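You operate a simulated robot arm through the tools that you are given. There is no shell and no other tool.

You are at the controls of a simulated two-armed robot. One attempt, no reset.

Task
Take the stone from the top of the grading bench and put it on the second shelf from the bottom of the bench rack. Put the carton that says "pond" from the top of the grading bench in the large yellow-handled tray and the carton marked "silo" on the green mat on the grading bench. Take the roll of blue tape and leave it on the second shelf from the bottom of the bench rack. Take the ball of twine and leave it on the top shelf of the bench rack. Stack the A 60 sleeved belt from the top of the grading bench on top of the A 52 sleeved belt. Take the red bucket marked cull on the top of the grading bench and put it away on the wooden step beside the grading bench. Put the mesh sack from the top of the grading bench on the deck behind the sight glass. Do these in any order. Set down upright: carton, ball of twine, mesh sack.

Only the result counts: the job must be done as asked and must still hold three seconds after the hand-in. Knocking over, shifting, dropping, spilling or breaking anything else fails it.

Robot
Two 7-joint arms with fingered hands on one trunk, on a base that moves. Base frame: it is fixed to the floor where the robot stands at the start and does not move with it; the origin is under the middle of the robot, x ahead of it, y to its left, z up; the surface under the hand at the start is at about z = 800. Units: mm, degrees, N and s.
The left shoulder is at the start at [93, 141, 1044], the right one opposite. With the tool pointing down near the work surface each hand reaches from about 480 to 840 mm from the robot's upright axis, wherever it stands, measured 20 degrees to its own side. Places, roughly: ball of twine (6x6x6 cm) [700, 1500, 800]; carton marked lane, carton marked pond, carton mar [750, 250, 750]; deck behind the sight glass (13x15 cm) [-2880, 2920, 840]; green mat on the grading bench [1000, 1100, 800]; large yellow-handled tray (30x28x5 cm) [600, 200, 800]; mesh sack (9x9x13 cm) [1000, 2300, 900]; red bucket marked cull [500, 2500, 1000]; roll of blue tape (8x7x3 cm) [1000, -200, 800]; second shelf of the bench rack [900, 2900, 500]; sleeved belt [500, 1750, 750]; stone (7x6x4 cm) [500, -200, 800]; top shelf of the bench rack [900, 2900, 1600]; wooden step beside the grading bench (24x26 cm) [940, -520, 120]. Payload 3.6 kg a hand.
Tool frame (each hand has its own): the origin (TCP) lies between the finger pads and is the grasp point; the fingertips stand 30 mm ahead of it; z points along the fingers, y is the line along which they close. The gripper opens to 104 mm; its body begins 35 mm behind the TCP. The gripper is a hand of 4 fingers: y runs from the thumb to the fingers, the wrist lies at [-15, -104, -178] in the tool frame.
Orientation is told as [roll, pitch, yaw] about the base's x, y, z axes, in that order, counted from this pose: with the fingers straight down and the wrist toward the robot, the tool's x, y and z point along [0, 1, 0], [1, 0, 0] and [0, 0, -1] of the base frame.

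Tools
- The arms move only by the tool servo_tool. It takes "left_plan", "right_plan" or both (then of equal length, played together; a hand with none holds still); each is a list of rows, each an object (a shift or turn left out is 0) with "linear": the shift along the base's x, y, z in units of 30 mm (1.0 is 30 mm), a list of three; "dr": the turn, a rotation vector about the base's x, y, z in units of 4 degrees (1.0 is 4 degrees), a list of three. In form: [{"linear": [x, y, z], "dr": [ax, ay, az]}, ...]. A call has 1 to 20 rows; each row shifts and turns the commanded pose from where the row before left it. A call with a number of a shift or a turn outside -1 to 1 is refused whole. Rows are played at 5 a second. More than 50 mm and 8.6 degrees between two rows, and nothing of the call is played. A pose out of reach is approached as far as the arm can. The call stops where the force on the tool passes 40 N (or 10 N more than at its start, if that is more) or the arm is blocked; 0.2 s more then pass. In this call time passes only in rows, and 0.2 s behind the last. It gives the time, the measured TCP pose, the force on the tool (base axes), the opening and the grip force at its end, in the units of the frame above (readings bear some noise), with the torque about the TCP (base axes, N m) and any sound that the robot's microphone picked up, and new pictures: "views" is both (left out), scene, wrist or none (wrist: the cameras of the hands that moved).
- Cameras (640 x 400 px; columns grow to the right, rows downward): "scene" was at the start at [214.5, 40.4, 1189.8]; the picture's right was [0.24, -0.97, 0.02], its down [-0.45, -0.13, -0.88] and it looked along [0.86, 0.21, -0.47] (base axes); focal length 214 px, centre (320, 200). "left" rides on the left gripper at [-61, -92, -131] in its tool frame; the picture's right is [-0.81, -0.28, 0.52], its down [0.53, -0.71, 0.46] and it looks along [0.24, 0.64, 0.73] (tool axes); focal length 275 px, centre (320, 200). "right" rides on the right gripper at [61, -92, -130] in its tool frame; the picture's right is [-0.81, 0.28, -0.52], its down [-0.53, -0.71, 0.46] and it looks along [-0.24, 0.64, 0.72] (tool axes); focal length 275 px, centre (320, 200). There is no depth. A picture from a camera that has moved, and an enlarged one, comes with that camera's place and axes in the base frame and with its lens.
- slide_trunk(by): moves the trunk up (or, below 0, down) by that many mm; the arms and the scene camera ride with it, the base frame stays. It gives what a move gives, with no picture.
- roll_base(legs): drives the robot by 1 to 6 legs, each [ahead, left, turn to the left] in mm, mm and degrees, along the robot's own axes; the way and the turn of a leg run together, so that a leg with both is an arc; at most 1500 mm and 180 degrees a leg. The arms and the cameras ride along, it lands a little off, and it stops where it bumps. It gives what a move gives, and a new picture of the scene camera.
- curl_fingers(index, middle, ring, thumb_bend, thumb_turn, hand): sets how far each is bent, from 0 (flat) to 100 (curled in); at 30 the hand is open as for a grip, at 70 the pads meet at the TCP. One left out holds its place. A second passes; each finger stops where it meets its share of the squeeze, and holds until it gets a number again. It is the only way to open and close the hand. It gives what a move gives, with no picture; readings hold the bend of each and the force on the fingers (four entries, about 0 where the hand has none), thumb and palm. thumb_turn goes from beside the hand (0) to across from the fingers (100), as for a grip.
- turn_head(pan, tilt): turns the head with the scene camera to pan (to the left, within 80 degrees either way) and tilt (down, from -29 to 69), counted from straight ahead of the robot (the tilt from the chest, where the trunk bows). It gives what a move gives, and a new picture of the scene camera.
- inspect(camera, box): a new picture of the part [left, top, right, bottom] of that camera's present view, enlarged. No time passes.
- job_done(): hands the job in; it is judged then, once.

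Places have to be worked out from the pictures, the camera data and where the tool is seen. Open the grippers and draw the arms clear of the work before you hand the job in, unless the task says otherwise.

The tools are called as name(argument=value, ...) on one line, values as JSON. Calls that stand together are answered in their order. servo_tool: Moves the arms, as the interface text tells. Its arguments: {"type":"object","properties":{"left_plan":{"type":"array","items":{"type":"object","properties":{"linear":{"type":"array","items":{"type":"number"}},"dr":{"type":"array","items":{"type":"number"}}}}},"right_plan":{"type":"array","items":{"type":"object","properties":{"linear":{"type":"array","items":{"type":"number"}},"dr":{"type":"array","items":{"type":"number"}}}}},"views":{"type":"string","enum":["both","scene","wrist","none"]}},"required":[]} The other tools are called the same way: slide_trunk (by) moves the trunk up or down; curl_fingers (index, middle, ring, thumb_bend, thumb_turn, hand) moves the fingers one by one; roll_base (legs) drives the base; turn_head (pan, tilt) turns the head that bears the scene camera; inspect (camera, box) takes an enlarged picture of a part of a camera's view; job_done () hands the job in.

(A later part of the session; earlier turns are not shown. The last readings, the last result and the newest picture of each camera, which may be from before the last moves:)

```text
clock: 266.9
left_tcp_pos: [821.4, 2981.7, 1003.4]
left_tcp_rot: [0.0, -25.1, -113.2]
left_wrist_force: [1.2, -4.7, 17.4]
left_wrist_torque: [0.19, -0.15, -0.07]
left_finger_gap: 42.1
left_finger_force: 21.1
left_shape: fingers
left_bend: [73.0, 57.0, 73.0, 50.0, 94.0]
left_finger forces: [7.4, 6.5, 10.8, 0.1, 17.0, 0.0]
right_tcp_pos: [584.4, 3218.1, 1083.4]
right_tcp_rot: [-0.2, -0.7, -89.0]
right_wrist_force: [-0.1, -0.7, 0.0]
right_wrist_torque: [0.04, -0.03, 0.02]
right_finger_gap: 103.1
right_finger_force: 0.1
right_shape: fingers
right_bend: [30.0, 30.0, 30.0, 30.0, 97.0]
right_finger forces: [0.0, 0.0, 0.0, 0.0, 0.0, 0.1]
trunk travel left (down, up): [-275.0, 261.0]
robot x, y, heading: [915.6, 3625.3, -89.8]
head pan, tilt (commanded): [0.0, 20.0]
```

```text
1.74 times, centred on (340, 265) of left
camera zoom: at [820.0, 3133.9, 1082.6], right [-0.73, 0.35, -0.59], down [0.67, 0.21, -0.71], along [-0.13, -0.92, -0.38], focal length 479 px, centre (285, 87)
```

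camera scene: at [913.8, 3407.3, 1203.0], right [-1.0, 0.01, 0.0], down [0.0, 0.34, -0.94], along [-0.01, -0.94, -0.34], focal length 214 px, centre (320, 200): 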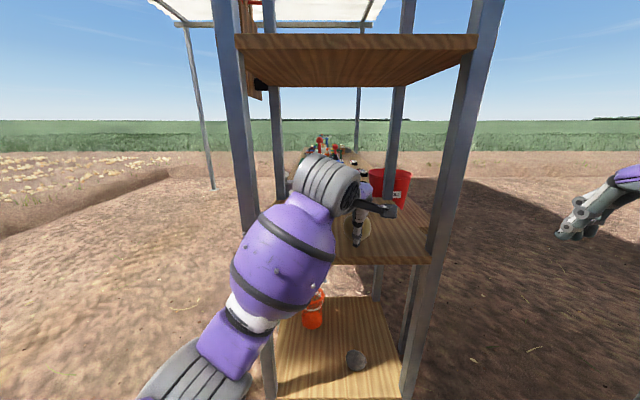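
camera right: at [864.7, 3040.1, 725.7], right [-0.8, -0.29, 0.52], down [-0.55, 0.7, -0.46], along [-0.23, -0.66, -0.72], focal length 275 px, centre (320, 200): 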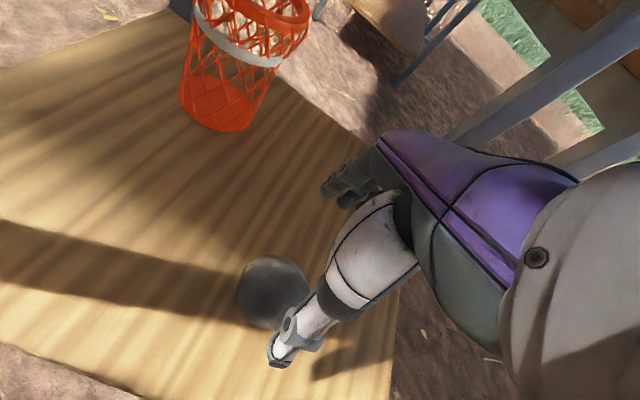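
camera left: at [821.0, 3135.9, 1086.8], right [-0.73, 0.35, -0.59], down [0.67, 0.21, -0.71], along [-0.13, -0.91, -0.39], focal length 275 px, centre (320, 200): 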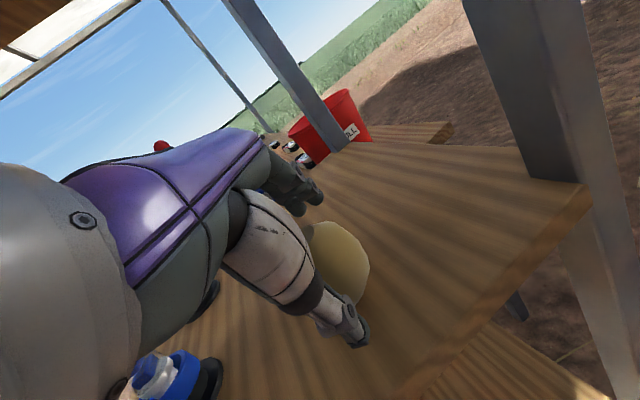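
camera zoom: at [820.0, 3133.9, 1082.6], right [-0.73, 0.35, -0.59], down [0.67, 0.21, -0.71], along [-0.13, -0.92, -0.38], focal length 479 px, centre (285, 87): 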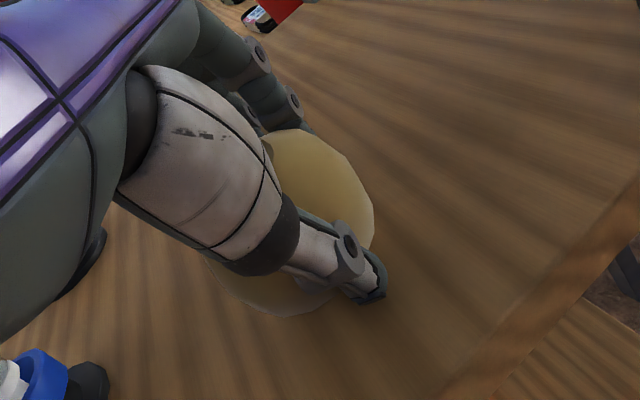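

Gripped (21 N) with some press on the shelf. I lift gently and check how the ball sits.

servo_tool(left_plan=[{"linear": [0, 0, 0.2]}, {"linear": [0, 0, 0.4]}, {"linear": [0, 0, 0.4]}], views="both")

inspect(camera="left", box=[200, 150, 480, 380])

inspect(camera="scene", box=[300, 150, 440, 280])

```text
clock: 267.7
left_tcp_pos: [821.6, 2980.8, 1030.4]
left_tcp_rot: [0.1, -24.7, -113.2]
left_wrist_force: [0.2, -0.2, 0.2]
left_wrist_torque: [0.02, -0.01, 0.03]
left_finger_gap: 42.2
left_finger_force: 20.6
left_shape: fingers
left_bend: [73.0, 59.0, 73.0, 49.0, 92.0]
left_finger forces: [7.1, 5.0, 9.7, 0.1, 19.4, 0.0]
right_tcp_pos: [584.7, 3218.2, 1082.8]
right_tcp_rot: [-0.2, -0.5, -89.0]
right_wrist_force: [0.3, -0.3, 0.1]
right_wrist_torque: [0.02, -0.01, 0.04]
right_finger_gap: 103.1
right_finger_force: 0.0
right_shape: fingers
right_bend: [30.0, 30.0, 30.0, 30.0, 97.0]
right_finger forces: [0.0, 0.1, 0.1, 0.1, 0.2, 0.1]
trunk travel left (down, up): [-275.0, 261.0]
robot x, y, heading: [914.3, 3626.9, -90.1]
head pan, tilt (commanded): [0.0, 20.0]
camera scene: at [913.8, 3407.4, 1203.0], right [-1.0, 0.01, 0.0], down [0.0, 0.34, -0.94], along [-0.01, -0.94, -0.34], focal length 214 px, centre (320, 200)
camera left: at [819.6, 3132.9, 1110.8], right [-0.73, 0.35, -0.59], down [0.67, 0.21, -0.71], along [-0.13, -0.91, -0.39], focal length 275 px, centre (320, 200)
```

scene: 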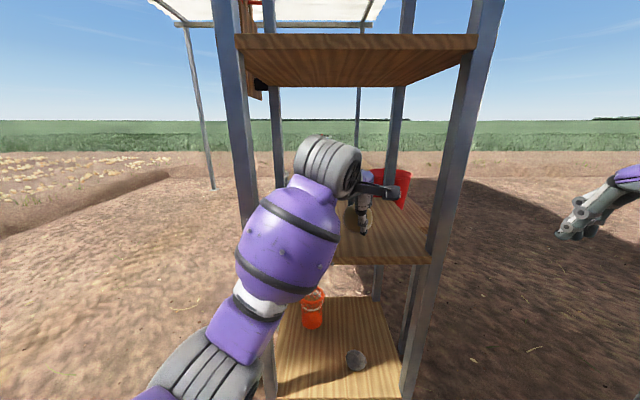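
left: 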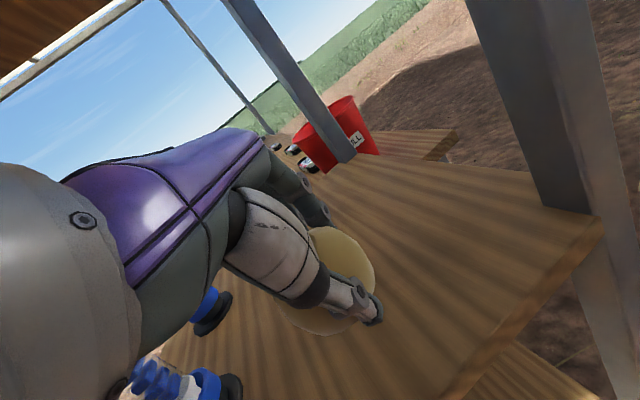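

```text
1.74 times, centred on (340, 265) of left
camera zoom: at [819.6, 3132.9, 1110.8], right [-0.73, 0.35, -0.59], down [0.67, 0.21, -0.71], along [-0.13, -0.91, -0.39], focal length 479 px, centre (285, 87)
```

zoom: 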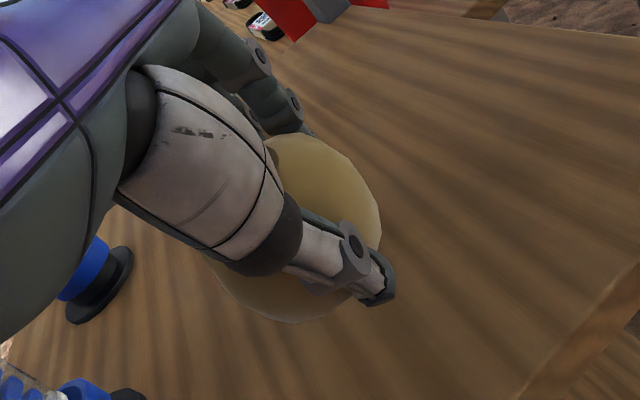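

```text
3.08 times, centred on (370, 215) of scene
camera zoom: at [913.8, 3407.4, 1203.0], right [-1.0, 0.01, 0.0], down [0.0, 0.34, -0.94], along [-0.01, -0.94, -0.34], focal length 660 px, centre (166, 154)
```

zoom: 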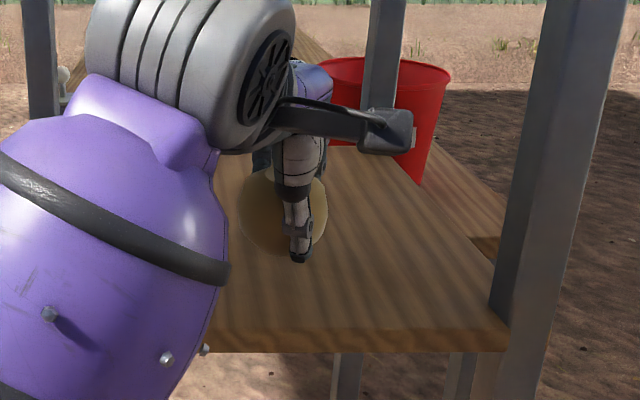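

The ball is held with the tilted hand. I back straight out of the third shelf.

servo_tool(left_plan=[{"linear": [0.05, 0.7, 0.1]}, {"linear": [0.05, 0.9, 0.1]}, {"linear": [0.1, 0.9, 0]}, {"linear": [0.1, 0.9, 0]}, {"linear": [0.1, 0.9, 0]}, {"linear": [0.1, 0.9, 0]}, {"linear": [0.1, 0.9, 0]}], views="both")

inspect(camera="scene", box=[280, 140, 480, 300])

```text
clock: 269.3
left_tcp_pos: [834.9, 3151.0, 1024.2]
left_tcp_rot: [0.0, -25.1, -113.2]
left_wrist_force: [0.5, -1.1, -1.3]
left_wrist_torque: [0.0, 0.02, 0.01]
left_finger_gap: 42.1
left_finger_force: 20.5
left_shape: fingers
left_bend: [73.0, 59.0, 73.0, 49.0, 92.0]
left_finger forces: [7.2, 4.7, 9.7, 0.0, 19.4, 0.0]
left hand out of reach, approached as far as the arm can: row 7
right_tcp_pos: [585.1, 3216.6, 1084.7]
right_tcp_rot: [-0.2, -0.6, -89.0]
right_wrist_force: [-0.1, 0.4, 0.5]
right_wrist_torque: [0.04, 0.05, 0.05]
right_finger_gap: 103.2
right_finger_force: 0.1
right_shape: fingers
right_bend: [30.0, 30.0, 30.0, 30.0, 97.0]
right_finger forces: [0.0, 0.1, 0.1, 0.1, 0.0, 0.1]
trunk travel left (down, up): [-275.0, 261.0]
robot x, y, heading: [919.7, 3623.2, -90.2]
head pan, tilt (commanded): [0.0, 20.0]
camera scene: at [914.5, 3407.1, 1202.9], right [-1.0, 0.01, 0.0], down [0.0, 0.34, -0.94], along [-0.01, -0.94, -0.34], focal length 214 px, centre (320, 200)
camera left: at [833.2, 3303.8, 1105.3], right [-0.73, 0.35, -0.58], down [0.67, 0.21, -0.71], along [-0.13, -0.91, -0.38], focal length 275 px, centre (320, 200)
```

scene: 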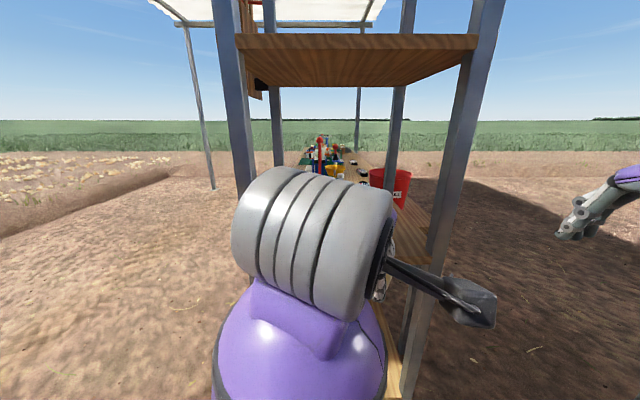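
left: 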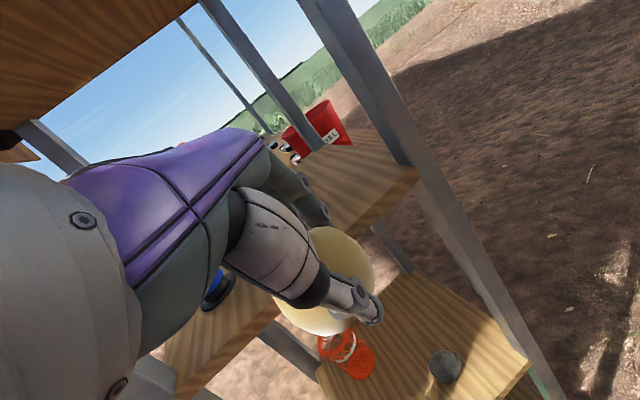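

```text
2.50 times, centred on (380, 220) of scene
camera zoom: at [914.5, 3407.1, 1202.9], right [-1.0, 0.01, 0.0], down [0.0, 0.34, -0.94], along [-0.01, -0.94, -0.34], focal length 536 px, centre (170, 150)
```

zoom: 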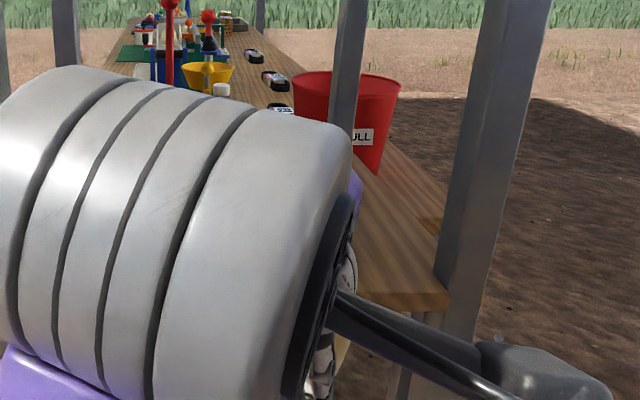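

Back outside. For the top shelf I'll aim at x≈960 (free, in front of the item there). First I move the hand left, clear of my head, then raise the trunk fully.

servo_tool(left_plan=[{"linear": [0.6, 0, 0.2]}, {"linear": [0.9, 0, 0.3]}, {"linear": [0.95, 0, 0.3]}, {"linear": [0.95, 0, 0.3]}, {"linear": [0.95, 0.1, 0.3]}, {"linear": [0.95, 0.1, 0.3]}, {"linear": [0.95, 0.1, 0.3]}, {"linear": [0.95, 0.1, 0.3]}, {"linear": [0.95, 0.1, 0.3]}, {"linear": [0.95, 0.1, 0.2]}], views="none")

slide_trunk(by=260)

turn_head(pan=15, tilt=10)

```text
clock: 271.5
left_tcp_pos: [1084.8, 3121.3, 1064.5]
left_tcp_rot: [0.1, -24.9, -113.2]
left_wrist_force: [-0.8, -0.5, -1.6]
left_wrist_torque: [-0.02, 0.04, 0.02]
left_finger_gap: 41.3
left_finger_force: 20.4
left_shape: fingers
left_bend: [73.0, 59.0, 73.0, 49.0, 92.0]
left_finger forces: [7.2, 4.6, 9.8, 0.1, 19.2, 0.0]
left hand out of reach, approached as far as the arm can: row 1, 2, 3, 4, 5, 6
right_tcp_pos: [583.9, 3218.1, 1083.2]
right_tcp_rot: [-0.3, -0.7, -89.1]
right_wrist_force: [1.1, 0.5, 0.5]
right_wrist_torque: [0.0, -0.01, 0.01]
right_finger_gap: 102.8
right_finger_force: 0.0
right_shape: fingers
right_bend: [30.0, 30.0, 30.0, 30.0, 97.0]
right_finger forces: [0.1, 0.1, 0.0, 0.0, 0.0, 0.0]
trunk travel left (down, up): [-275.0, 261.0]
robot x, y, heading: [911.9, 3629.9, -90.3]
head pan, tilt (commanded): [0.0, 20.0]
```

```text
clock: 274.2
left_tcp_pos: [1083.2, 3120.0, 1323.0]
left_tcp_rot: [0.0, -24.7, -113.2]
left_wrist_force: [0.6, 0.2, -1.0]
left_wrist_torque: [-0.03, -0.01, -0.01]
left_finger_gap: 41.2
left_finger_force: 20.2
left_shape: fingers
left_bend: [73.0, 59.0, 73.0, 49.0, 92.0]
left_finger forces: [7.2, 4.6, 9.8, 0.1, 19.1, 0.1]
right_tcp_pos: [584.6, 3216.6, 1342.7]
right_tcp_rot: [-0.2, -0.5, -88.8]
right_wrist_force: [0.7, -0.4, -0.8]
right_wrist_torque: [-0.01, -0.04, -0.01]
right_finger_gap: 103.1
right_finger_force: 0.0
right_shape: fingers
right_bend: [30.0, 30.0, 30.0, 30.0, 97.0]
right_finger forces: [0.0, 0.0, 0.0, 0.0, 0.1, 0.0]
trunk travel left (down, up): [-535.0, 1.0]
robot x, y, heading: [914.9, 3624.9, -90.2]
head pan, tilt (commanded): [0.0, 20.0]
```

```text
clock: 275.0
left_tcp_pos: [1084.3, 3119.7, 1326.0]
left_tcp_rot: [0.1, -24.8, -113.2]
left_wrist_force: [0.1, -0.1, -0.1]
left_wrist_torque: [0.0, 0.02, -0.02]
left_finger_gap: 41.1
left_finger_force: 20.2
left_shape: fingers
left_bend: [73.0, 59.0, 73.0, 49.0, 92.0]
left_finger forces: [7.1, 4.6, 9.8, 0.1, 19.1, 0.0]
right_tcp_pos: [584.0, 3217.7, 1342.6]
right_tcp_rot: [-0.2, -0.7, -89.1]
right_wrist_force: [-0.3, -0.4, -0.1]
right_wrist_torque: [0.0, 0.02, -0.01]
right_finger_gap: 102.9
right_finger_force: 0.1
right_shape: fingers
right_bend: [30.0, 30.0, 30.0, 30.0, 97.0]
right_finger forces: [0.0, 0.0, 0.0, 0.0, 0.1, 0.1]
trunk travel left (down, up): [-535.0, 1.0]
robot x, y, heading: [917.5, 3623.0, -90.2]
head pan, tilt (commanded): [15.0, 10.0]
camera scene: at [938.6, 3531.7, 1492.4], right [-0.97, -0.25, 0.0], down [-0.04, 0.17, -0.98], along [0.25, -0.95, -0.17], focal length 214 px, centre (320, 200)
```

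scene: 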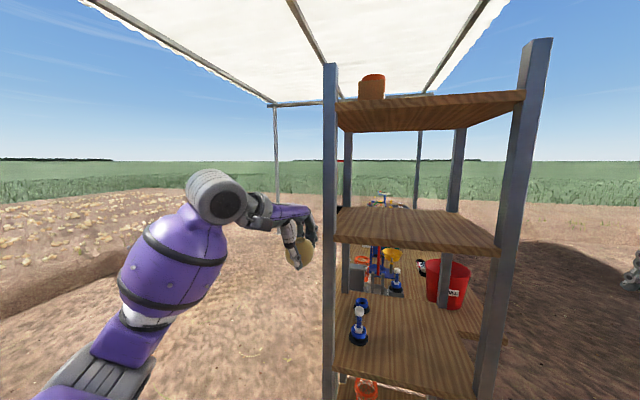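

The item on the top shelf is a small pot near [961,2803]; the shelf top is about z≈1620. I raise the hand while pulling it closer to the shoulder, in two stages.

servo_tool(left_plan=[{"linear": [0, 0.5, 0.8]}, {"linear": [0, 0.5, 0.9]}, {"linear": [0, 0.5, 0.9]}, {"linear": [0, 0.5, 0.9]}, {"linear": [0, 0.5, 0.9]}, {"linear": [0, 0.5, 0.9]}], views="scene")

```text
clock: 276.4
left_tcp_pos: [1082.4, 3211.8, 1485.2]
left_tcp_rot: [0.0, -24.8, -113.4]
left_wrist_force: [0.3, 1.1, -0.9]
left_wrist_torque: [0.0, -0.02, 0.0]
left_finger_gap: 41.3
left_finger_force: 20.5
left_shape: fingers
left_bend: [73.0, 59.0, 73.0, 49.0, 92.0]
left_finger forces: [7.2, 4.3, 9.8, 0.0, 19.2, 0.1]
right_tcp_pos: [583.5, 3217.5, 1343.6]
right_tcp_rot: [-0.1, -0.7, -89.0]
right_wrist_force: [0.1, 0.6, -0.1]
right_wrist_torque: [0.04, 0.0, 0.02]
right_finger_gap: 102.9
right_finger_force: 0.0
right_shape: fingers
right_bend: [30.0, 30.0, 30.0, 30.0, 97.0]
right_finger forces: [0.0, 0.0, 0.0, 0.0, 0.1, 0.0]
trunk travel left (down, up): [-535.0, 1.0]
robot x, y, heading: [912.8, 3629.5, -90.4]
head pan, tilt (commanded): [15.0, 10.0]
camera scene: at [938.4, 3532.4, 1492.5], right [-0.97, -0.25, 0.0], down [-0.04, 0.17, -0.98], along [0.25, -0.95, -0.17], focal length 214 px, centre (320, 200)
```

scene: 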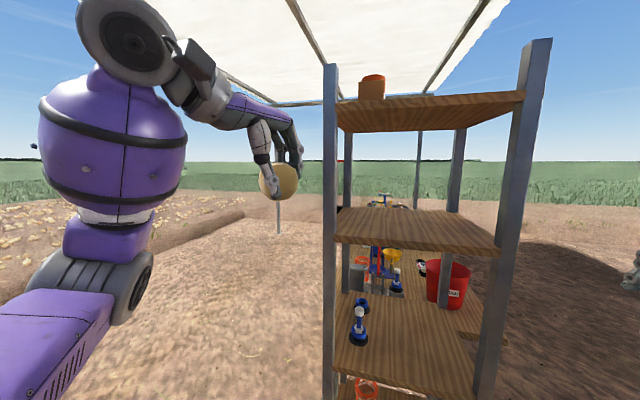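

Tracking fine. Second stage: up to about z≈1695.

servo_tool(left_plan=[{"linear": [0, 0.3, 0.9]}, {"linear": [0, 0.3, 0.9]}, {"linear": [0, 0.3, 0.9]}, {"linear": [0, 0.3, 0.9]}, {"linear": [0, 0.3, 0.9]}, {"linear": [0, 0.3, 0.9]}, {"linear": [0, 0.3, 0.9]}], views="scene")

```text
clock: 278.0
left_tcp_pos: [1083.3, 3273.7, 1674.6]
left_tcp_rot: [0.1, -24.9, -113.2]
left_wrist_force: [-0.3, -0.5, -0.2]
left_wrist_torque: [0.01, -0.02, 0.02]
left_finger_gap: 40.9
left_finger_force: 20.5
left_shape: fingers
left_bend: [73.0, 59.0, 73.0, 49.0, 92.0]
left_finger forces: [7.1, 4.5, 9.9, 0.0, 19.0, 0.1]
right_tcp_pos: [582.8, 3218.6, 1343.3]
right_tcp_rot: [-0.1, -0.8, -89.0]
right_wrist_force: [0.8, -0.2, 0.1]
right_wrist_torque: [0.01, 0.0, 0.01]
right_finger_gap: 102.9
right_finger_force: 0.0
right_shape: fingers
right_bend: [30.0, 30.0, 30.0, 30.0, 97.0]
right_finger forces: [0.1, 0.0, 0.0, 0.0, 0.1, 0.1]
trunk travel left (down, up): [-535.0, 1.0]
robot x, y, heading: [914.2, 3622.1, -90.2]
head pan, tilt (commanded): [15.0, 10.0]
camera scene: at [938.2, 3532.7, 1492.6], right [-0.97, -0.25, 0.0], down [-0.04, 0.17, -0.98], along [0.25, -0.95, -0.17], focal length 214 px, centre (320, 200)
```

scene: 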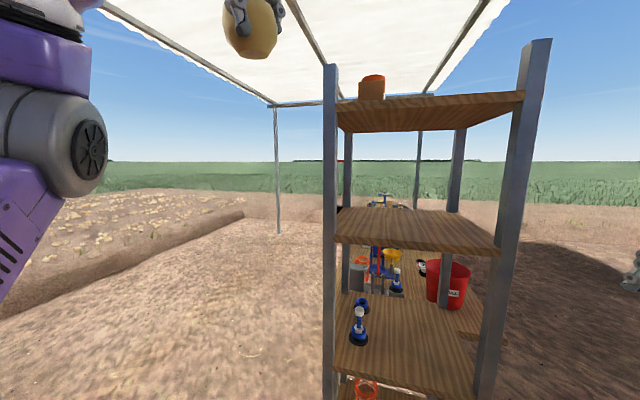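

Good, no limits. I go up 25 mm more and shift over to x≈965.

servo_tool(left_plan=[{"linear": [0, 0, 0.8]}, {"linear": [-0.8, 0, 0.1]}, {"linear": [-0.9, 0, 0]}, {"linear": [-0.9, 0, 0]}, {"linear": [-0.9, 0, 0]}, {"linear": [-0.5, 0, 0]}], views="both")

turn_head(pan=5, tilt=-15)

```text
clock: 279.4
left_tcp_pos: [962.7, 3273.3, 1699.7]
left_tcp_rot: [0.0, -24.8, -113.2]
left_wrist_force: [-0.7, 0.7, -0.4]
left_wrist_torque: [-0.02, -0.03, 0.0]
left_finger_gap: 40.8
left_finger_force: 21.0
left_shape: fingers
left_bend: [73.0, 59.0, 73.0, 49.0, 92.0]
left_finger forces: [7.2, 4.4, 9.8, 0.0, 19.0, 0.0]
right_tcp_pos: [584.1, 3218.3, 1344.1]
right_tcp_rot: [-0.2, -0.6, -89.0]
right_wrist_force: [0.6, 0.5, 0.0]
right_wrist_torque: [-0.01, 0.01, 0.0]
right_finger_gap: 102.9
right_finger_force: 0.2
right_shape: fingers
right_bend: [30.0, 30.0, 30.0, 30.0, 97.0]
right_finger forces: [0.1, 0.1, 0.0, 0.0, 0.0, 0.0]
trunk travel left (down, up): [-535.0, 1.0]
robot x, y, heading: [916.4, 3623.4, -90.1]
head pan, tilt (commanded): [15.0, 10.0]
camera scene: at [938.4, 3531.8, 1492.4], right [-0.97, -0.25, 0.0], down [-0.04, 0.17, -0.98], along [0.25, -0.95, -0.17], focal length 214 px, centre (320, 200)
camera left: at [961.1, 3425.1, 1779.9], right [-0.73, 0.35, -0.59], down [0.67, 0.21, -0.71], along [-0.13, -0.91, -0.39], focal length 275 px, centre (320, 200)
```

scene: 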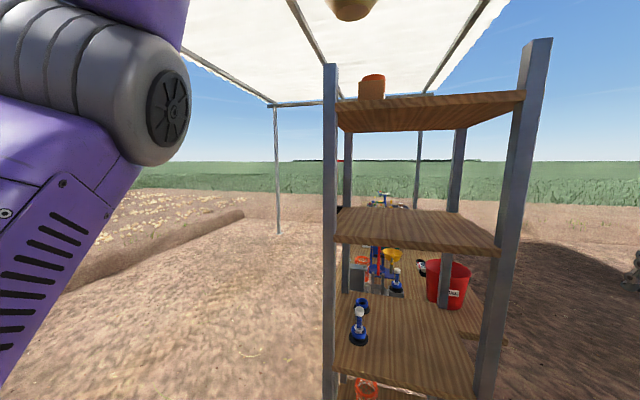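
left: 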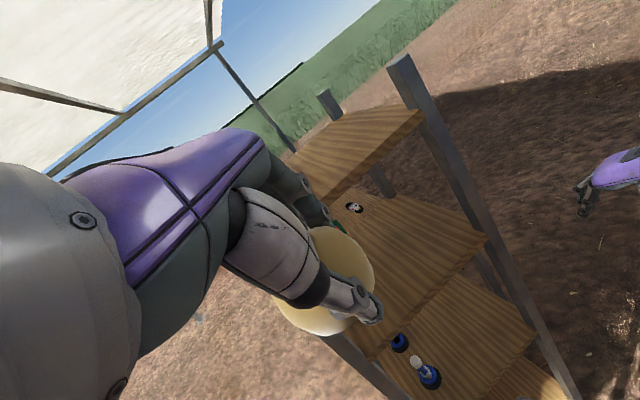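

```text
clock: 280.3
left_tcp_pos: [962.8, 3274.0, 1700.1]
left_tcp_rot: [0.1, -24.9, -113.2]
left_wrist_force: [0.2, 0.8, -0.6]
left_wrist_torque: [-0.01, 0.02, 0.01]
left_finger_gap: 40.5
left_finger_force: 19.9
left_shape: fingers
left_bend: [73.0, 59.0, 73.0, 49.0, 92.0]
left_finger forces: [7.1, 4.5, 9.8, 0.0, 19.1, 0.0]
right_tcp_pos: [584.2, 3217.8, 1342.9]
right_tcp_rot: [-0.2, -0.6, -89.0]
right_wrist_force: [-0.9, -0.2, -0.1]
right_wrist_torque: [0.02, -0.01, 0.03]
right_finger_gap: 102.7
right_finger_force: 0.0
right_shape: fingers
right_bend: [30.0, 30.0, 30.0, 30.0, 97.0]
right_finger forces: [0.1, 0.1, 0.0, 0.0, 0.0, 0.0]
trunk travel left (down, up): [-535.0, 1.0]
robot x, y, heading: [913.0, 3625.1, -90.3]
head pan, tilt (commanded): [5.0, -15.0]
camera scene: at [921.7, 3541.3, 1530.8], right [-1.0, -0.08, 0.0], down [0.02, -0.26, -0.97], along [0.08, -0.96, 0.26], focal length 214 px, centre (320, 200)
```

scene: 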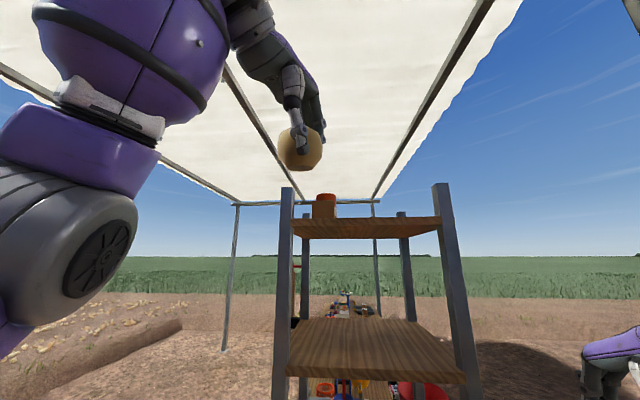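

Ball bottom is ~25 mm above the top shelf level. I move it to x≈935, tuck the right hand a little, and then roll the base ahead to carry the ball over the shelf.

servo_tool(left_plan=[{"linear": [-0.5, 0, 0.1]}, {"linear": [-0.4, 0, 0.1]}, {"linear": [0, 0, 0]}], right_plan=[{"linear": [-0.4, 0.6, 0]}, {"linear": [-0.4, 0.6, 0]}, {"linear": [-0.4, 0.6, 0]}], views="none")

roll_base(legs=[[180, 0, 0]])

inspect(camera="left", box=[0, 0, 640, 400])

```text
clock: 281.1
left_tcp_pos: [935.1, 3273.4, 1706.4]
left_tcp_rot: [0.1, -24.9, -113.2]
left_wrist_force: [-0.3, -0.4, -0.8]
left_wrist_torque: [-0.02, 0.0, 0.02]
left_finger_gap: 40.9
left_finger_force: 19.9
left_shape: fingers
left_bend: [73.0, 59.0, 73.0, 49.0, 92.0]
left_finger forces: [7.1, 4.5, 9.9, 0.1, 19.0, 0.1]
right_tcp_pos: [545.8, 3273.0, 1343.8]
right_tcp_rot: [-0.2, -0.5, -88.9]
right_wrist_force: [1.1, -0.3, 0.6]
right_wrist_torque: [-0.01, 0.0, 0.0]
right_finger_gap: 102.9
right_finger_force: 0.0
right_shape: fingers
right_bend: [30.0, 30.0, 30.0, 30.0, 97.0]
right_finger forces: [0.1, 0.0, 0.1, 0.1, 0.1, 0.1]
trunk travel left (down, up): [-535.0, 1.0]
robot x, y, heading: [913.2, 3627.7, -90.3]
head pan, tilt (commanded): [5.0, -15.0]
```

```text
clock: 282.6
left_tcp_pos: [934.7, 3096.7, 1705.9]
left_tcp_rot: [0.1, -25.0, -113.4]
left_wrist_force: [-0.5, 0.3, -0.8]
left_wrist_torque: [0.01, 0.01, 0.01]
left_finger_gap: 40.9
left_finger_force: 20.1
left_shape: fingers
left_bend: [73.0, 59.0, 73.0, 49.0, 92.0]
left_finger forces: [7.1, 4.4, 9.8, 0.1, 19.1, 0.1]
right_tcp_pos: [546.0, 3095.1, 1344.0]
right_tcp_rot: [-0.1, -0.6, -89.1]
right_wrist_force: [0.1, 0.5, 0.5]
right_wrist_torque: [0.02, 0.0, -0.01]
right_finger_gap: 102.6
right_finger_force: 0.1
right_shape: fingers
right_bend: [30.0, 30.0, 30.0, 30.0, 97.0]
right_finger forces: [0.0, 0.1, 0.0, 0.1, 0.0, 0.0]
trunk travel left (down, up): [-535.0, 1.0]
robot x, y, heading: [916.9, 3447.3, -90.6]
head pan, tilt (commanded): [5.0, -15.0]
camera scene: at [920.4, 3365.3, 1531.1], right [-1.0, -0.08, 0.0], down [0.02, -0.26, -0.97], along [0.08, -0.96, 0.26], focal length 214 px, centre (320, 200)
```

scene: 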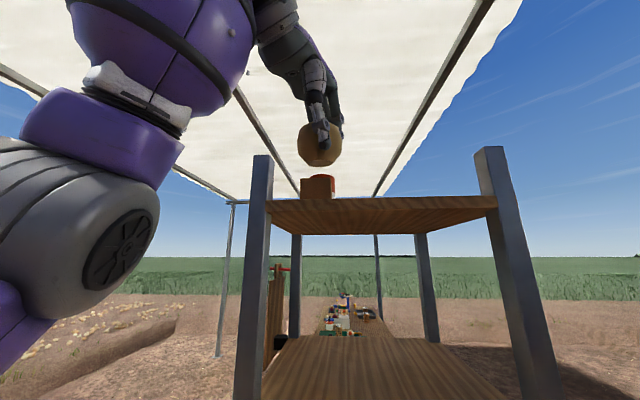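

```text
1.00 times, centred on (320, 200) of left (not enlarged: the box is as wide or as high as the picture)
camera zoom: at [932.8, 3249.6, 1786.5], right [-0.73, 0.35, -0.59], down [0.67, 0.21, -0.71], along [-0.13, -0.91, -0.38], focal length 275 px, centre (320, 200)
```

zoom: 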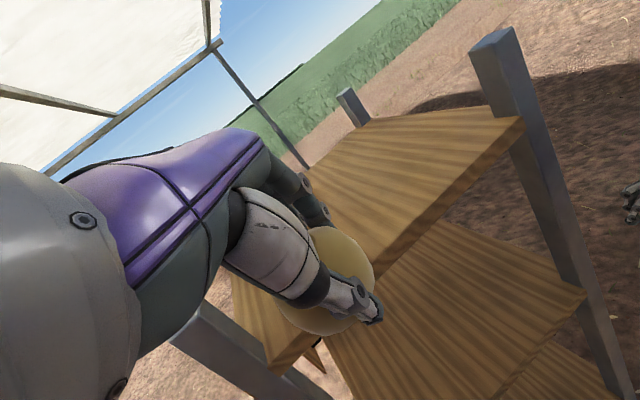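

Shelf top is z≈1611 by the wrist camera; the ball has ~40 mm clearance. I roll ahead 130 mm more to bring it over the shelf.

roll_base(legs=[[130, 0, 0]])

inspect(camera="left", box=[0, 0, 640, 400])

```text
clock: 283.8
left_tcp_pos: [933.3, 2968.7, 1706.6]
left_tcp_rot: [0.1, -24.9, -113.3]
left_wrist_force: [-0.7, 0.0, -1.2]
left_wrist_torque: [0.01, -0.01, -0.02]
left_finger_gap: 40.7
left_finger_force: 19.7
left_shape: fingers
left_bend: [73.0, 59.0, 73.0, 49.0, 92.0]
left_finger forces: [6.6, 4.5, 9.7, 0.0, 19.2, 0.1]
right_tcp_pos: [544.5, 2969.0, 1344.5]
right_tcp_rot: [-0.1, -0.7, -89.1]
right_wrist_force: [-0.9, -0.4, -0.6]
right_wrist_torque: [0.0, 0.0, -0.01]
right_finger_gap: 103.1
right_finger_force: 0.1
right_shape: fingers
right_bend: [30.0, 30.0, 30.0, 30.0, 97.0]
right_finger forces: [0.0, 0.1, 0.0, 0.0, 0.0, 0.0]
trunk travel left (down, up): [-535.0, 1.0]
robot x, y, heading: [909.9, 3321.2, -90.6]
head pan, tilt (commanded): [5.0, -15.0]
camera scene: at [919.3, 3237.5, 1530.9], right [-1.0, -0.08, 0.0], down [0.02, -0.26, -0.97], along [0.08, -0.96, 0.26], focal length 214 px, centre (320, 200)
```

scene: 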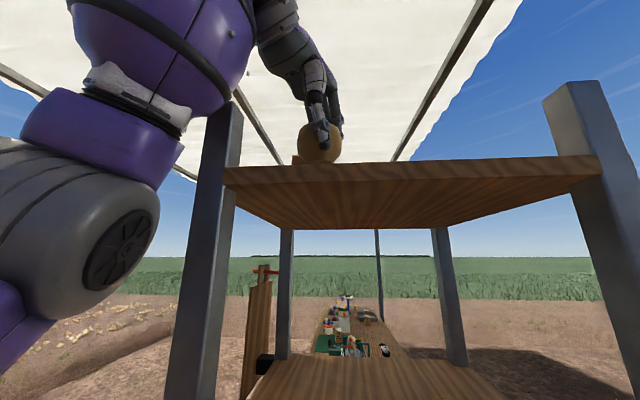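

```text
1.00 times, centred on (320, 200) of left (not enlarged: the box is as wide or as high as the picture)
camera zoom: at [931.7, 3121.1, 1786.1], right [-0.73, 0.35, -0.59], down [0.67, 0.21, -0.71], along [-0.13, -0.91, -0.39], focal length 275 px, centre (320, 200)
```

zoom: 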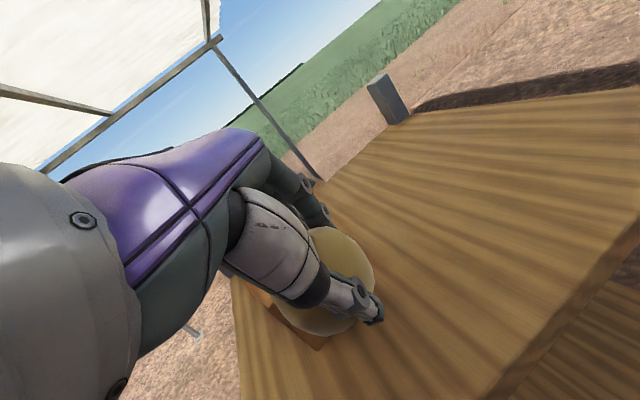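

There is something orange close behind the ball: I zoom in to locate the pot relative to the ball before lowering.

inspect(camera="left", box=[200, 180, 440, 380])

inspect(camera="scene", box=[230, 90, 400, 200])

```text
2.00 times, centred on (320, 280) of left
camera zoom: at [931.7, 3121.1, 1786.1], right [-0.73, 0.35, -0.59], down [0.67, 0.21, -0.71], along [-0.13, -0.91, -0.39], focal length 551 px, centre (320, 40)
```

zoom: 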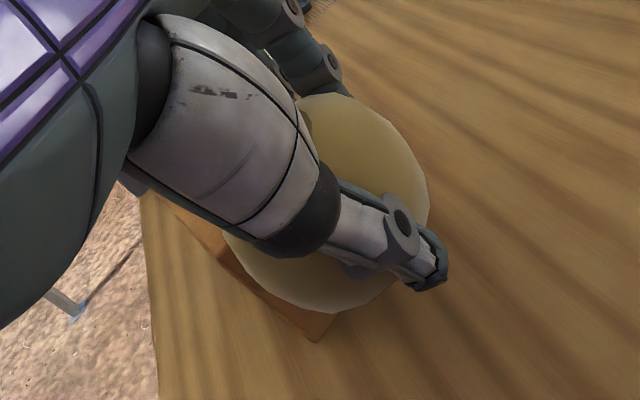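

```text
3.64 times, centred on (315, 145) of scene
camera zoom: at [919.3, 3237.5, 1530.9], right [-1.0, -0.08, 0.0], down [0.02, -0.26, -0.97], along [0.08, -0.96, 0.26], focal length 780 px, centre (338, 400)
```

zoom: 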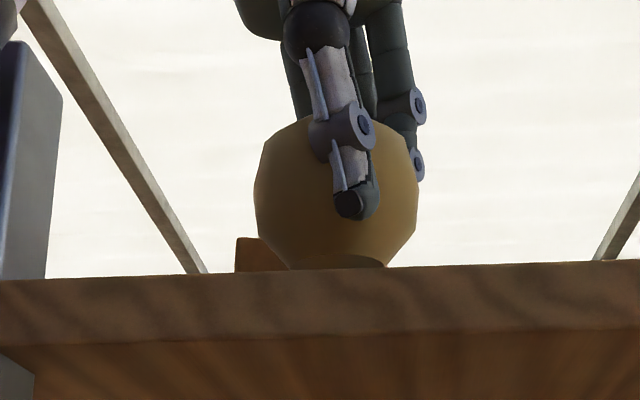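

A wooden block on the shelf reaches to about [922–990, 2941], right beside the ball, so I must place further right. I roll 50 mm to my right and shift the hand another 45 mm, to x≈840.

roll_base(legs=[[0, -50, 0]])

servo_tool(left_plan=[{"linear": [-0.5, 0, -0.1]}, {"linear": [-0.5, 0, -0.1]}, {"linear": [-0.5, 0, -0.1]}], views="both")

inspect(camera="scene", box=[230, 70, 430, 200])

```text
clock: 285.0
left_tcp_pos: [882.5, 2968.8, 1705.4]
left_tcp_rot: [0.0, -24.8, -113.3]
left_wrist_force: [-0.4, 0.3, -0.9]
left_wrist_torque: [-0.03, 0.0, -0.01]
left_finger_gap: 40.4
left_finger_force: 20.2
left_shape: fingers
left_bend: [73.0, 59.0, 73.0, 49.0, 92.0]
left_finger forces: [6.6, 4.6, 9.8, 0.0, 19.2, 0.0]
right_tcp_pos: [493.7, 2967.5, 1343.0]
right_tcp_rot: [-0.2, -0.6, -89.0]
right_wrist_force: [0.7, 0.8, -0.3]
right_wrist_torque: [-0.01, 0.01, 0.01]
right_finger_gap: 102.9
right_finger_force: 0.0
right_shape: fingers
right_bend: [30.0, 30.0, 30.0, 30.0, 97.0]
right_finger forces: [0.0, 0.0, 0.0, 0.0, 0.1, 0.0]
trunk travel left (down, up): [-535.0, 1.0]
robot x, y, heading: [861.3, 3318.4, -90.4]
head pan, tilt (commanded): [5.0, -15.0]
camera scene: at [868.3, 3236.2, 1530.9], right [-1.0, -0.08, 0.0], down [0.02, -0.26, -0.97], along [0.08, -0.96, 0.26], focal length 214 px, centre (320, 200)
```

scene: 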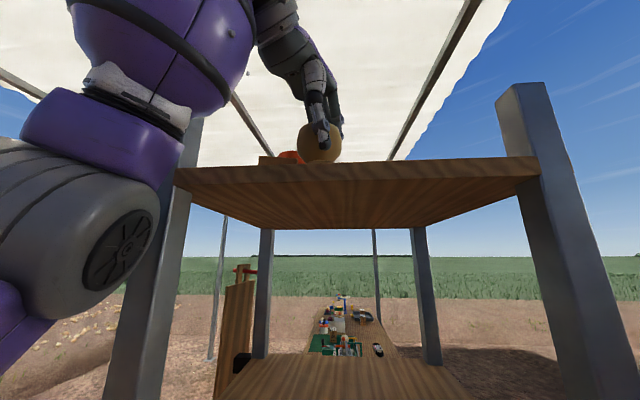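

```text
clock: 285.8
left_tcp_pos: [834.3, 2966.6, 1698.5]
left_tcp_rot: [0.1, -24.9, -113.4]
left_wrist_force: [-0.4, -0.4, -0.3]
left_wrist_torque: [-0.03, -0.01, -0.03]
left_finger_gap: 40.7
left_finger_force: 19.9
left_shape: fingers
left_bend: [73.0, 59.0, 73.0, 49.0, 92.0]
left_finger forces: [6.6, 4.4, 9.7, 0.1, 19.1, 0.1]
right_tcp_pos: [492.2, 2967.4, 1343.8]
right_tcp_rot: [-0.1, -0.6, -88.9]
right_wrist_force: [-0.4, 0.4, -0.2]
right_wrist_torque: [0.0, 0.02, 0.02]
right_finger_gap: 103.0
right_finger_force: 0.1
right_shape: fingers
right_bend: [30.0, 30.0, 30.0, 30.0, 97.0]
right_finger forces: [0.0, 0.0, 0.0, 0.0, 0.1, 0.0]
trunk travel left (down, up): [-535.0, 1.0]
robot x, y, heading: [859.4, 3320.3, -90.2]
head pan, tilt (commanded): [5.0, -15.0]
camera scene: at [867.5, 3236.4, 1530.9], right [-1.0, -0.08, 0.0], down [0.02, -0.26, -0.97], along [0.08, -0.96, 0.26], focal length 214 px, centre (320, 200)
camera left: at [834.2, 3119.4, 1777.7], right [-0.73, 0.35, -0.59], down [0.67, 0.21, -0.71], along [-0.13, -0.91, -0.39], focal length 275 px, centre (320, 200)
```

scene: 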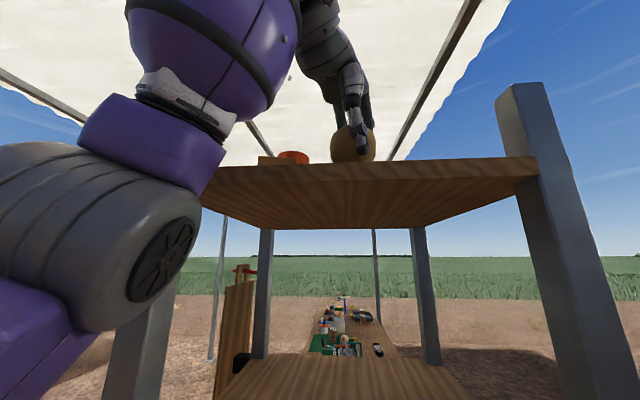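
left: 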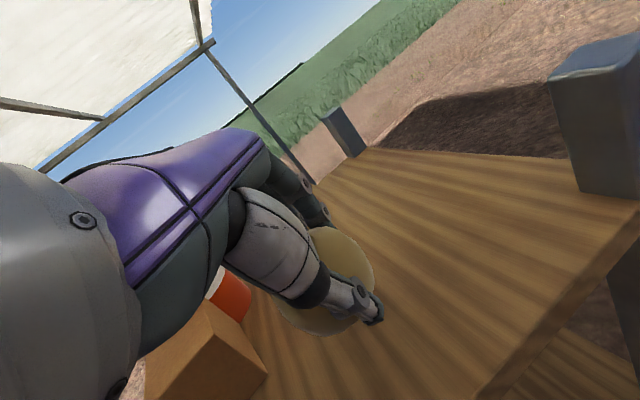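

```text
3.08 times, centred on (330, 135) of scene
camera zoom: at [867.5, 3236.4, 1530.9], right [-1.0, -0.08, 0.0], down [0.02, -0.26, -0.97], along [0.08, -0.96, 0.26], focal length 660 px, centre (289, 400)
```

zoom: 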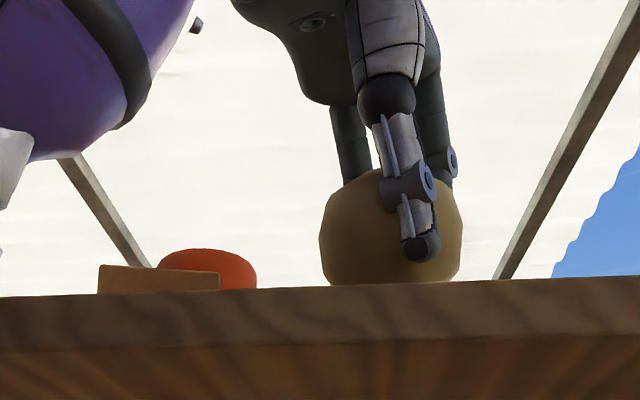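

Now there is clear separation: block and orange cup are at x≥933, the ball at x≈834. I lower it in steps toward contact (expected TCP z≈1664).

servo_tool(left_plan=[{"linear": [0, 0, -0.4]}, {"linear": [0, 0, -0.3]}, {"linear": [0, 0, -0.2]}], views="none")

servo_tool(left_plan=[{"linear": [0, 0, -0.1]}, {"linear": [0, 0, -0.1]}], views="none")

inspect(camera="scene", box=[230, 70, 430, 200])

```text
clock: 286.6
left_tcp_pos: [830.5, 2976.0, 1673.7]
left_tcp_rot: [0.5, -25.4, -113.5]
left_wrist_force: [1.5, -3.3, 10.7]
left_wrist_torque: [0.06, -0.17, -0.07]
left_finger_gap: 40.4
left_finger_force: 20.5
left_shape: fingers
left_bend: [73.0, 59.0, 73.0, 49.0, 93.0]
left_finger forces: [7.6, 5.6, 11.2, 0.0, 17.2, 0.1]
right_tcp_pos: [487.1, 2973.8, 1344.7]
right_tcp_rot: [0.0, -1.1, -88.9]
right_wrist_force: [-1.4, -1.2, -0.2]
right_wrist_torque: [0.03, -0.01, 0.01]
right_finger_gap: 102.8
right_finger_force: 0.0
right_shape: fingers
right_bend: [30.0, 30.0, 30.0, 30.0, 97.0]
right_finger forces: [0.0, 0.1, 0.0, 0.0, 0.0, 0.0]
trunk travel left (down, up): [-535.0, 1.0]
robot x, y, heading: [860.0, 3320.4, -90.5]
head pan, tilt (commanded): [5.0, -15.0]
```

```text
clock: 287.2
left_tcp_pos: [826.0, 2981.8, 1669.1]
left_tcp_rot: [0.7, -25.4, -113.6]
left_wrist_force: [5.5, -8.2, 21.7]
left_wrist_torque: [0.04, -0.21, -0.02]
left_finger_gap: 36.5
left_finger_force: 19.7
left_shape: fingers
left_bend: [73.0, 57.0, 73.0, 52.0, 94.0]
left_finger forces: [7.4, 7.7, 11.4, 0.1, 13.8, 0.1]
right_tcp_pos: [484.7, 2978.5, 1344.6]
right_tcp_rot: [0.1, -1.2, -89.0]
right_wrist_force: [-0.7, -0.1, 0.3]
right_wrist_torque: [-0.03, 0.03, 0.03]
right_finger_gap: 103.0
right_finger_force: 0.0
right_shape: fingers
right_bend: [30.0, 30.0, 30.0, 30.0, 97.0]
right_finger forces: [0.0, 0.0, 0.0, 0.0, 0.1, 0.0]
trunk travel left (down, up): [-535.0, 1.0]
robot x, y, heading: [861.9, 3325.0, -90.5]
head pan, tilt (commanded): [5.0, -15.0]
```

```text
3.08 times, centred on (330, 135) of scene
camera zoom: at [858.1, 3247.8, 1531.9], right [-1.0, -0.08, -0.01], down [0.03, -0.26, -0.96], along [0.08, -0.96, 0.27], focal length 660 px, centre (289, 400)
```

zoom: 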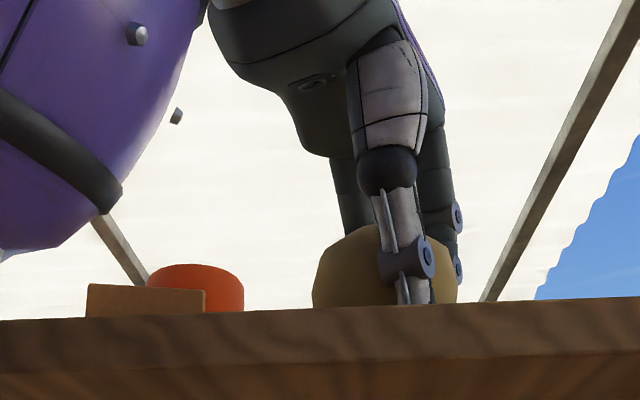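

It is pressing on the shelf (≈22 N) and my body has been pushed slightly, so I relieve by raising a few millimetres and check.

servo_tool(left_plan=[{"linear": [0, 0, 0.12]}], views="both")

inspect(camera="scene", box=[230, 70, 430, 200])

```text
clock: 287.6
left_tcp_pos: [828.8, 2979.2, 1671.0]
left_tcp_rot: [0.6, -25.0, -113.6]
left_wrist_force: [-1.5, 0.1, 6.9]
left_wrist_torque: [0.17, -0.02, -0.03]
left_finger_gap: 36.3
left_finger_force: 20.3
left_shape: fingers
left_bend: [73.0, 58.0, 73.0, 52.0, 93.0]
left_finger forces: [7.6, 5.3, 9.9, 0.0, 17.6, 0.0]
right_tcp_pos: [486.4, 2975.5, 1345.0]
right_tcp_rot: [0.1, -1.0, -89.0]
right_wrist_force: [0.9, -0.5, -0.1]
right_wrist_torque: [-0.02, 0.0, 0.02]
right_finger_gap: 102.7
right_finger_force: 0.1
right_shape: fingers
right_bend: [30.0, 30.0, 30.0, 30.0, 97.0]
right_finger forces: [0.0, 0.0, 0.1, 0.1, 0.1, 0.0]
trunk travel left (down, up): [-535.0, 1.0]
robot x, y, heading: [866.0, 3320.1, -90.0]
head pan, tilt (commanded): [5.0, -15.0]
camera scene: at [860.8, 3246.0, 1531.4], right [-1.0, -0.08, 0.0], down [0.03, -0.26, -0.96], along [0.08, -0.96, 0.27], focal length 214 px, centre (320, 200)
camera left: at [826.8, 3131.5, 1749.0], right [-0.73, 0.35, -0.59], down [0.68, 0.2, -0.71], along [-0.13, -0.92, -0.38], focal length 275 px, centre (320, 200)
```

scene: 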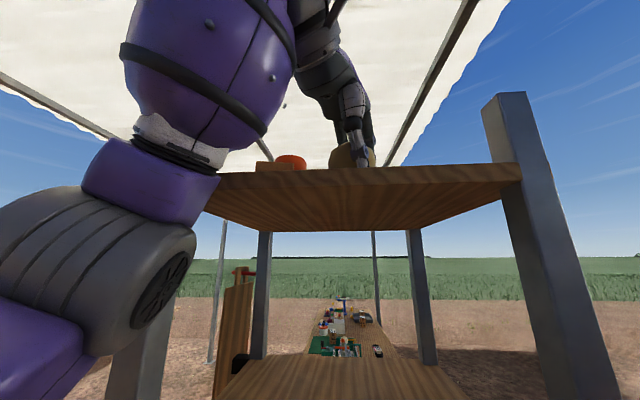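
left: 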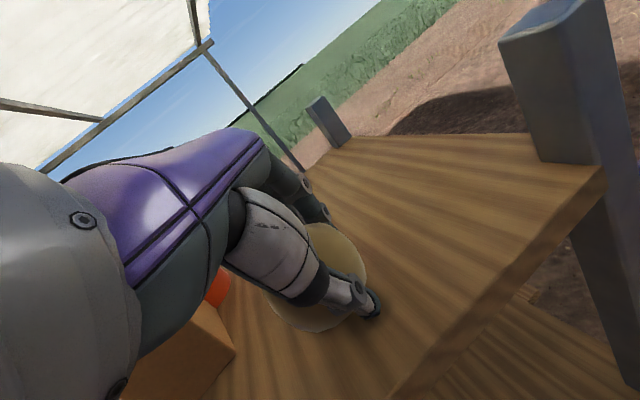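

```text
3.08 times, centred on (330, 135) of scene
camera zoom: at [860.8, 3246.0, 1531.4], right [-1.0, -0.08, 0.0], down [0.03, -0.26, -0.96], along [0.08, -0.96, 0.27], focal length 660 px, centre (289, 400)
```

zoom: 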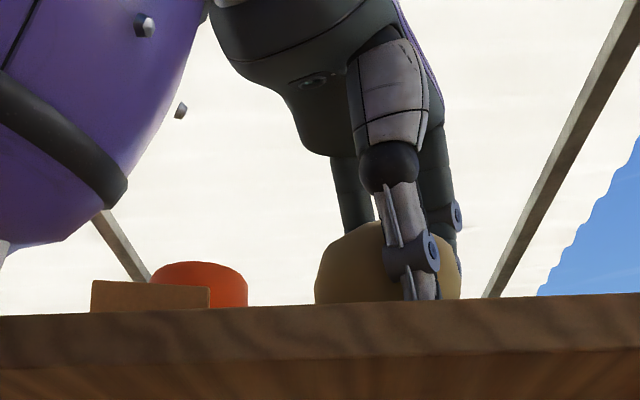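

The elbow rests against the near-left post, which explains the push; the ball sits on the shelf. I release with a moderate opening (as at the regrasp) so the thumb doesn't hit the shelf.

curl_fingers(hand="left", index=40, middle=40, ring=40, thumb_bend=42)

inspect(camera="left", box=[200, 150, 480, 380])

inspect(camera="scene", box=[230, 70, 430, 200])

```text
clock: 288.6
left_tcp_pos: [828.5, 2978.0, 1670.0]
left_tcp_rot: [0.4, -25.1, -113.6]
left_wrist_force: [-1.1, -1.1, -0.1]
left_wrist_torque: [0.01, 0.01, -0.01]
left_finger_gap: 75.5
left_finger_force: 0.4
left_shape: fingers
left_bend: [40.0, 40.0, 40.0, 42.0, 97.0]
left_finger forces: [0.1, 0.1, 0.0, 0.0, 0.2, 0.1]
right_tcp_pos: [486.9, 2976.4, 1344.0]
right_tcp_rot: [0.0, -1.0, -89.0]
right_wrist_force: [0.1, 0.3, 0.0]
right_wrist_torque: [0.01, 0.01, 0.03]
right_finger_gap: 102.7
right_finger_force: 0.0
right_shape: fingers
right_bend: [30.0, 30.0, 30.0, 30.0, 97.0]
right_finger forces: [0.0, 0.0, 0.0, 0.0, 0.0, 0.1]
trunk travel left (down, up): [-535.0, 1.0]
robot x, y, heading: [864.1, 3321.1, -90.5]
head pan, tilt (commanded): [5.0, -15.0]
```

```text
1.74 times, centred on (340, 265) of left
camera zoom: at [827.1, 3131.1, 1749.2], right [-0.73, 0.35, -0.59], down [0.67, 0.2, -0.71], along [-0.13, -0.92, -0.38], focal length 479 px, centre (285, 87)
```

zoom: 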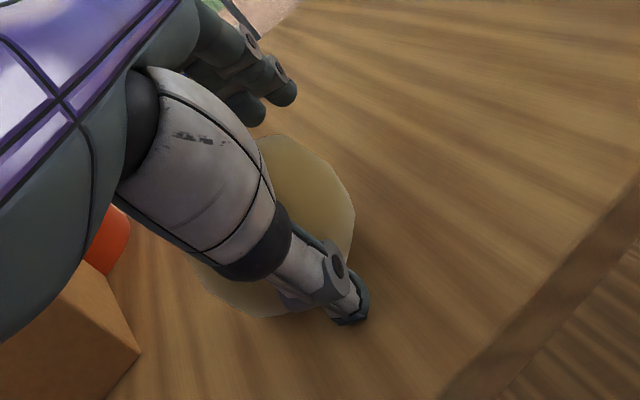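

```text
3.08 times, centred on (330, 135) of scene
camera zoom: at [860.9, 3246.2, 1531.4], right [-1.0, -0.08, 0.0], down [0.03, -0.26, -0.96], along [0.08, -0.96, 0.27], focal length 660 px, centre (289, 400)
```

zoom: 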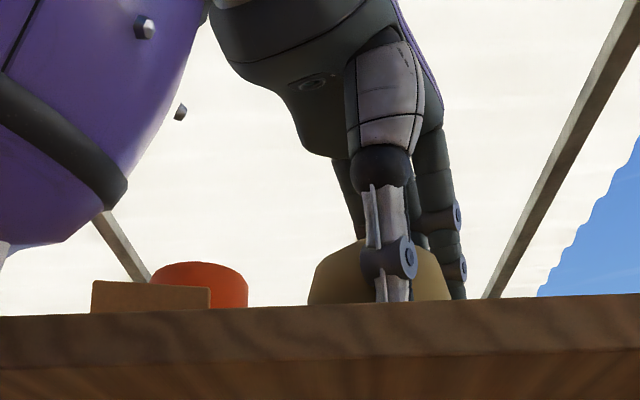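

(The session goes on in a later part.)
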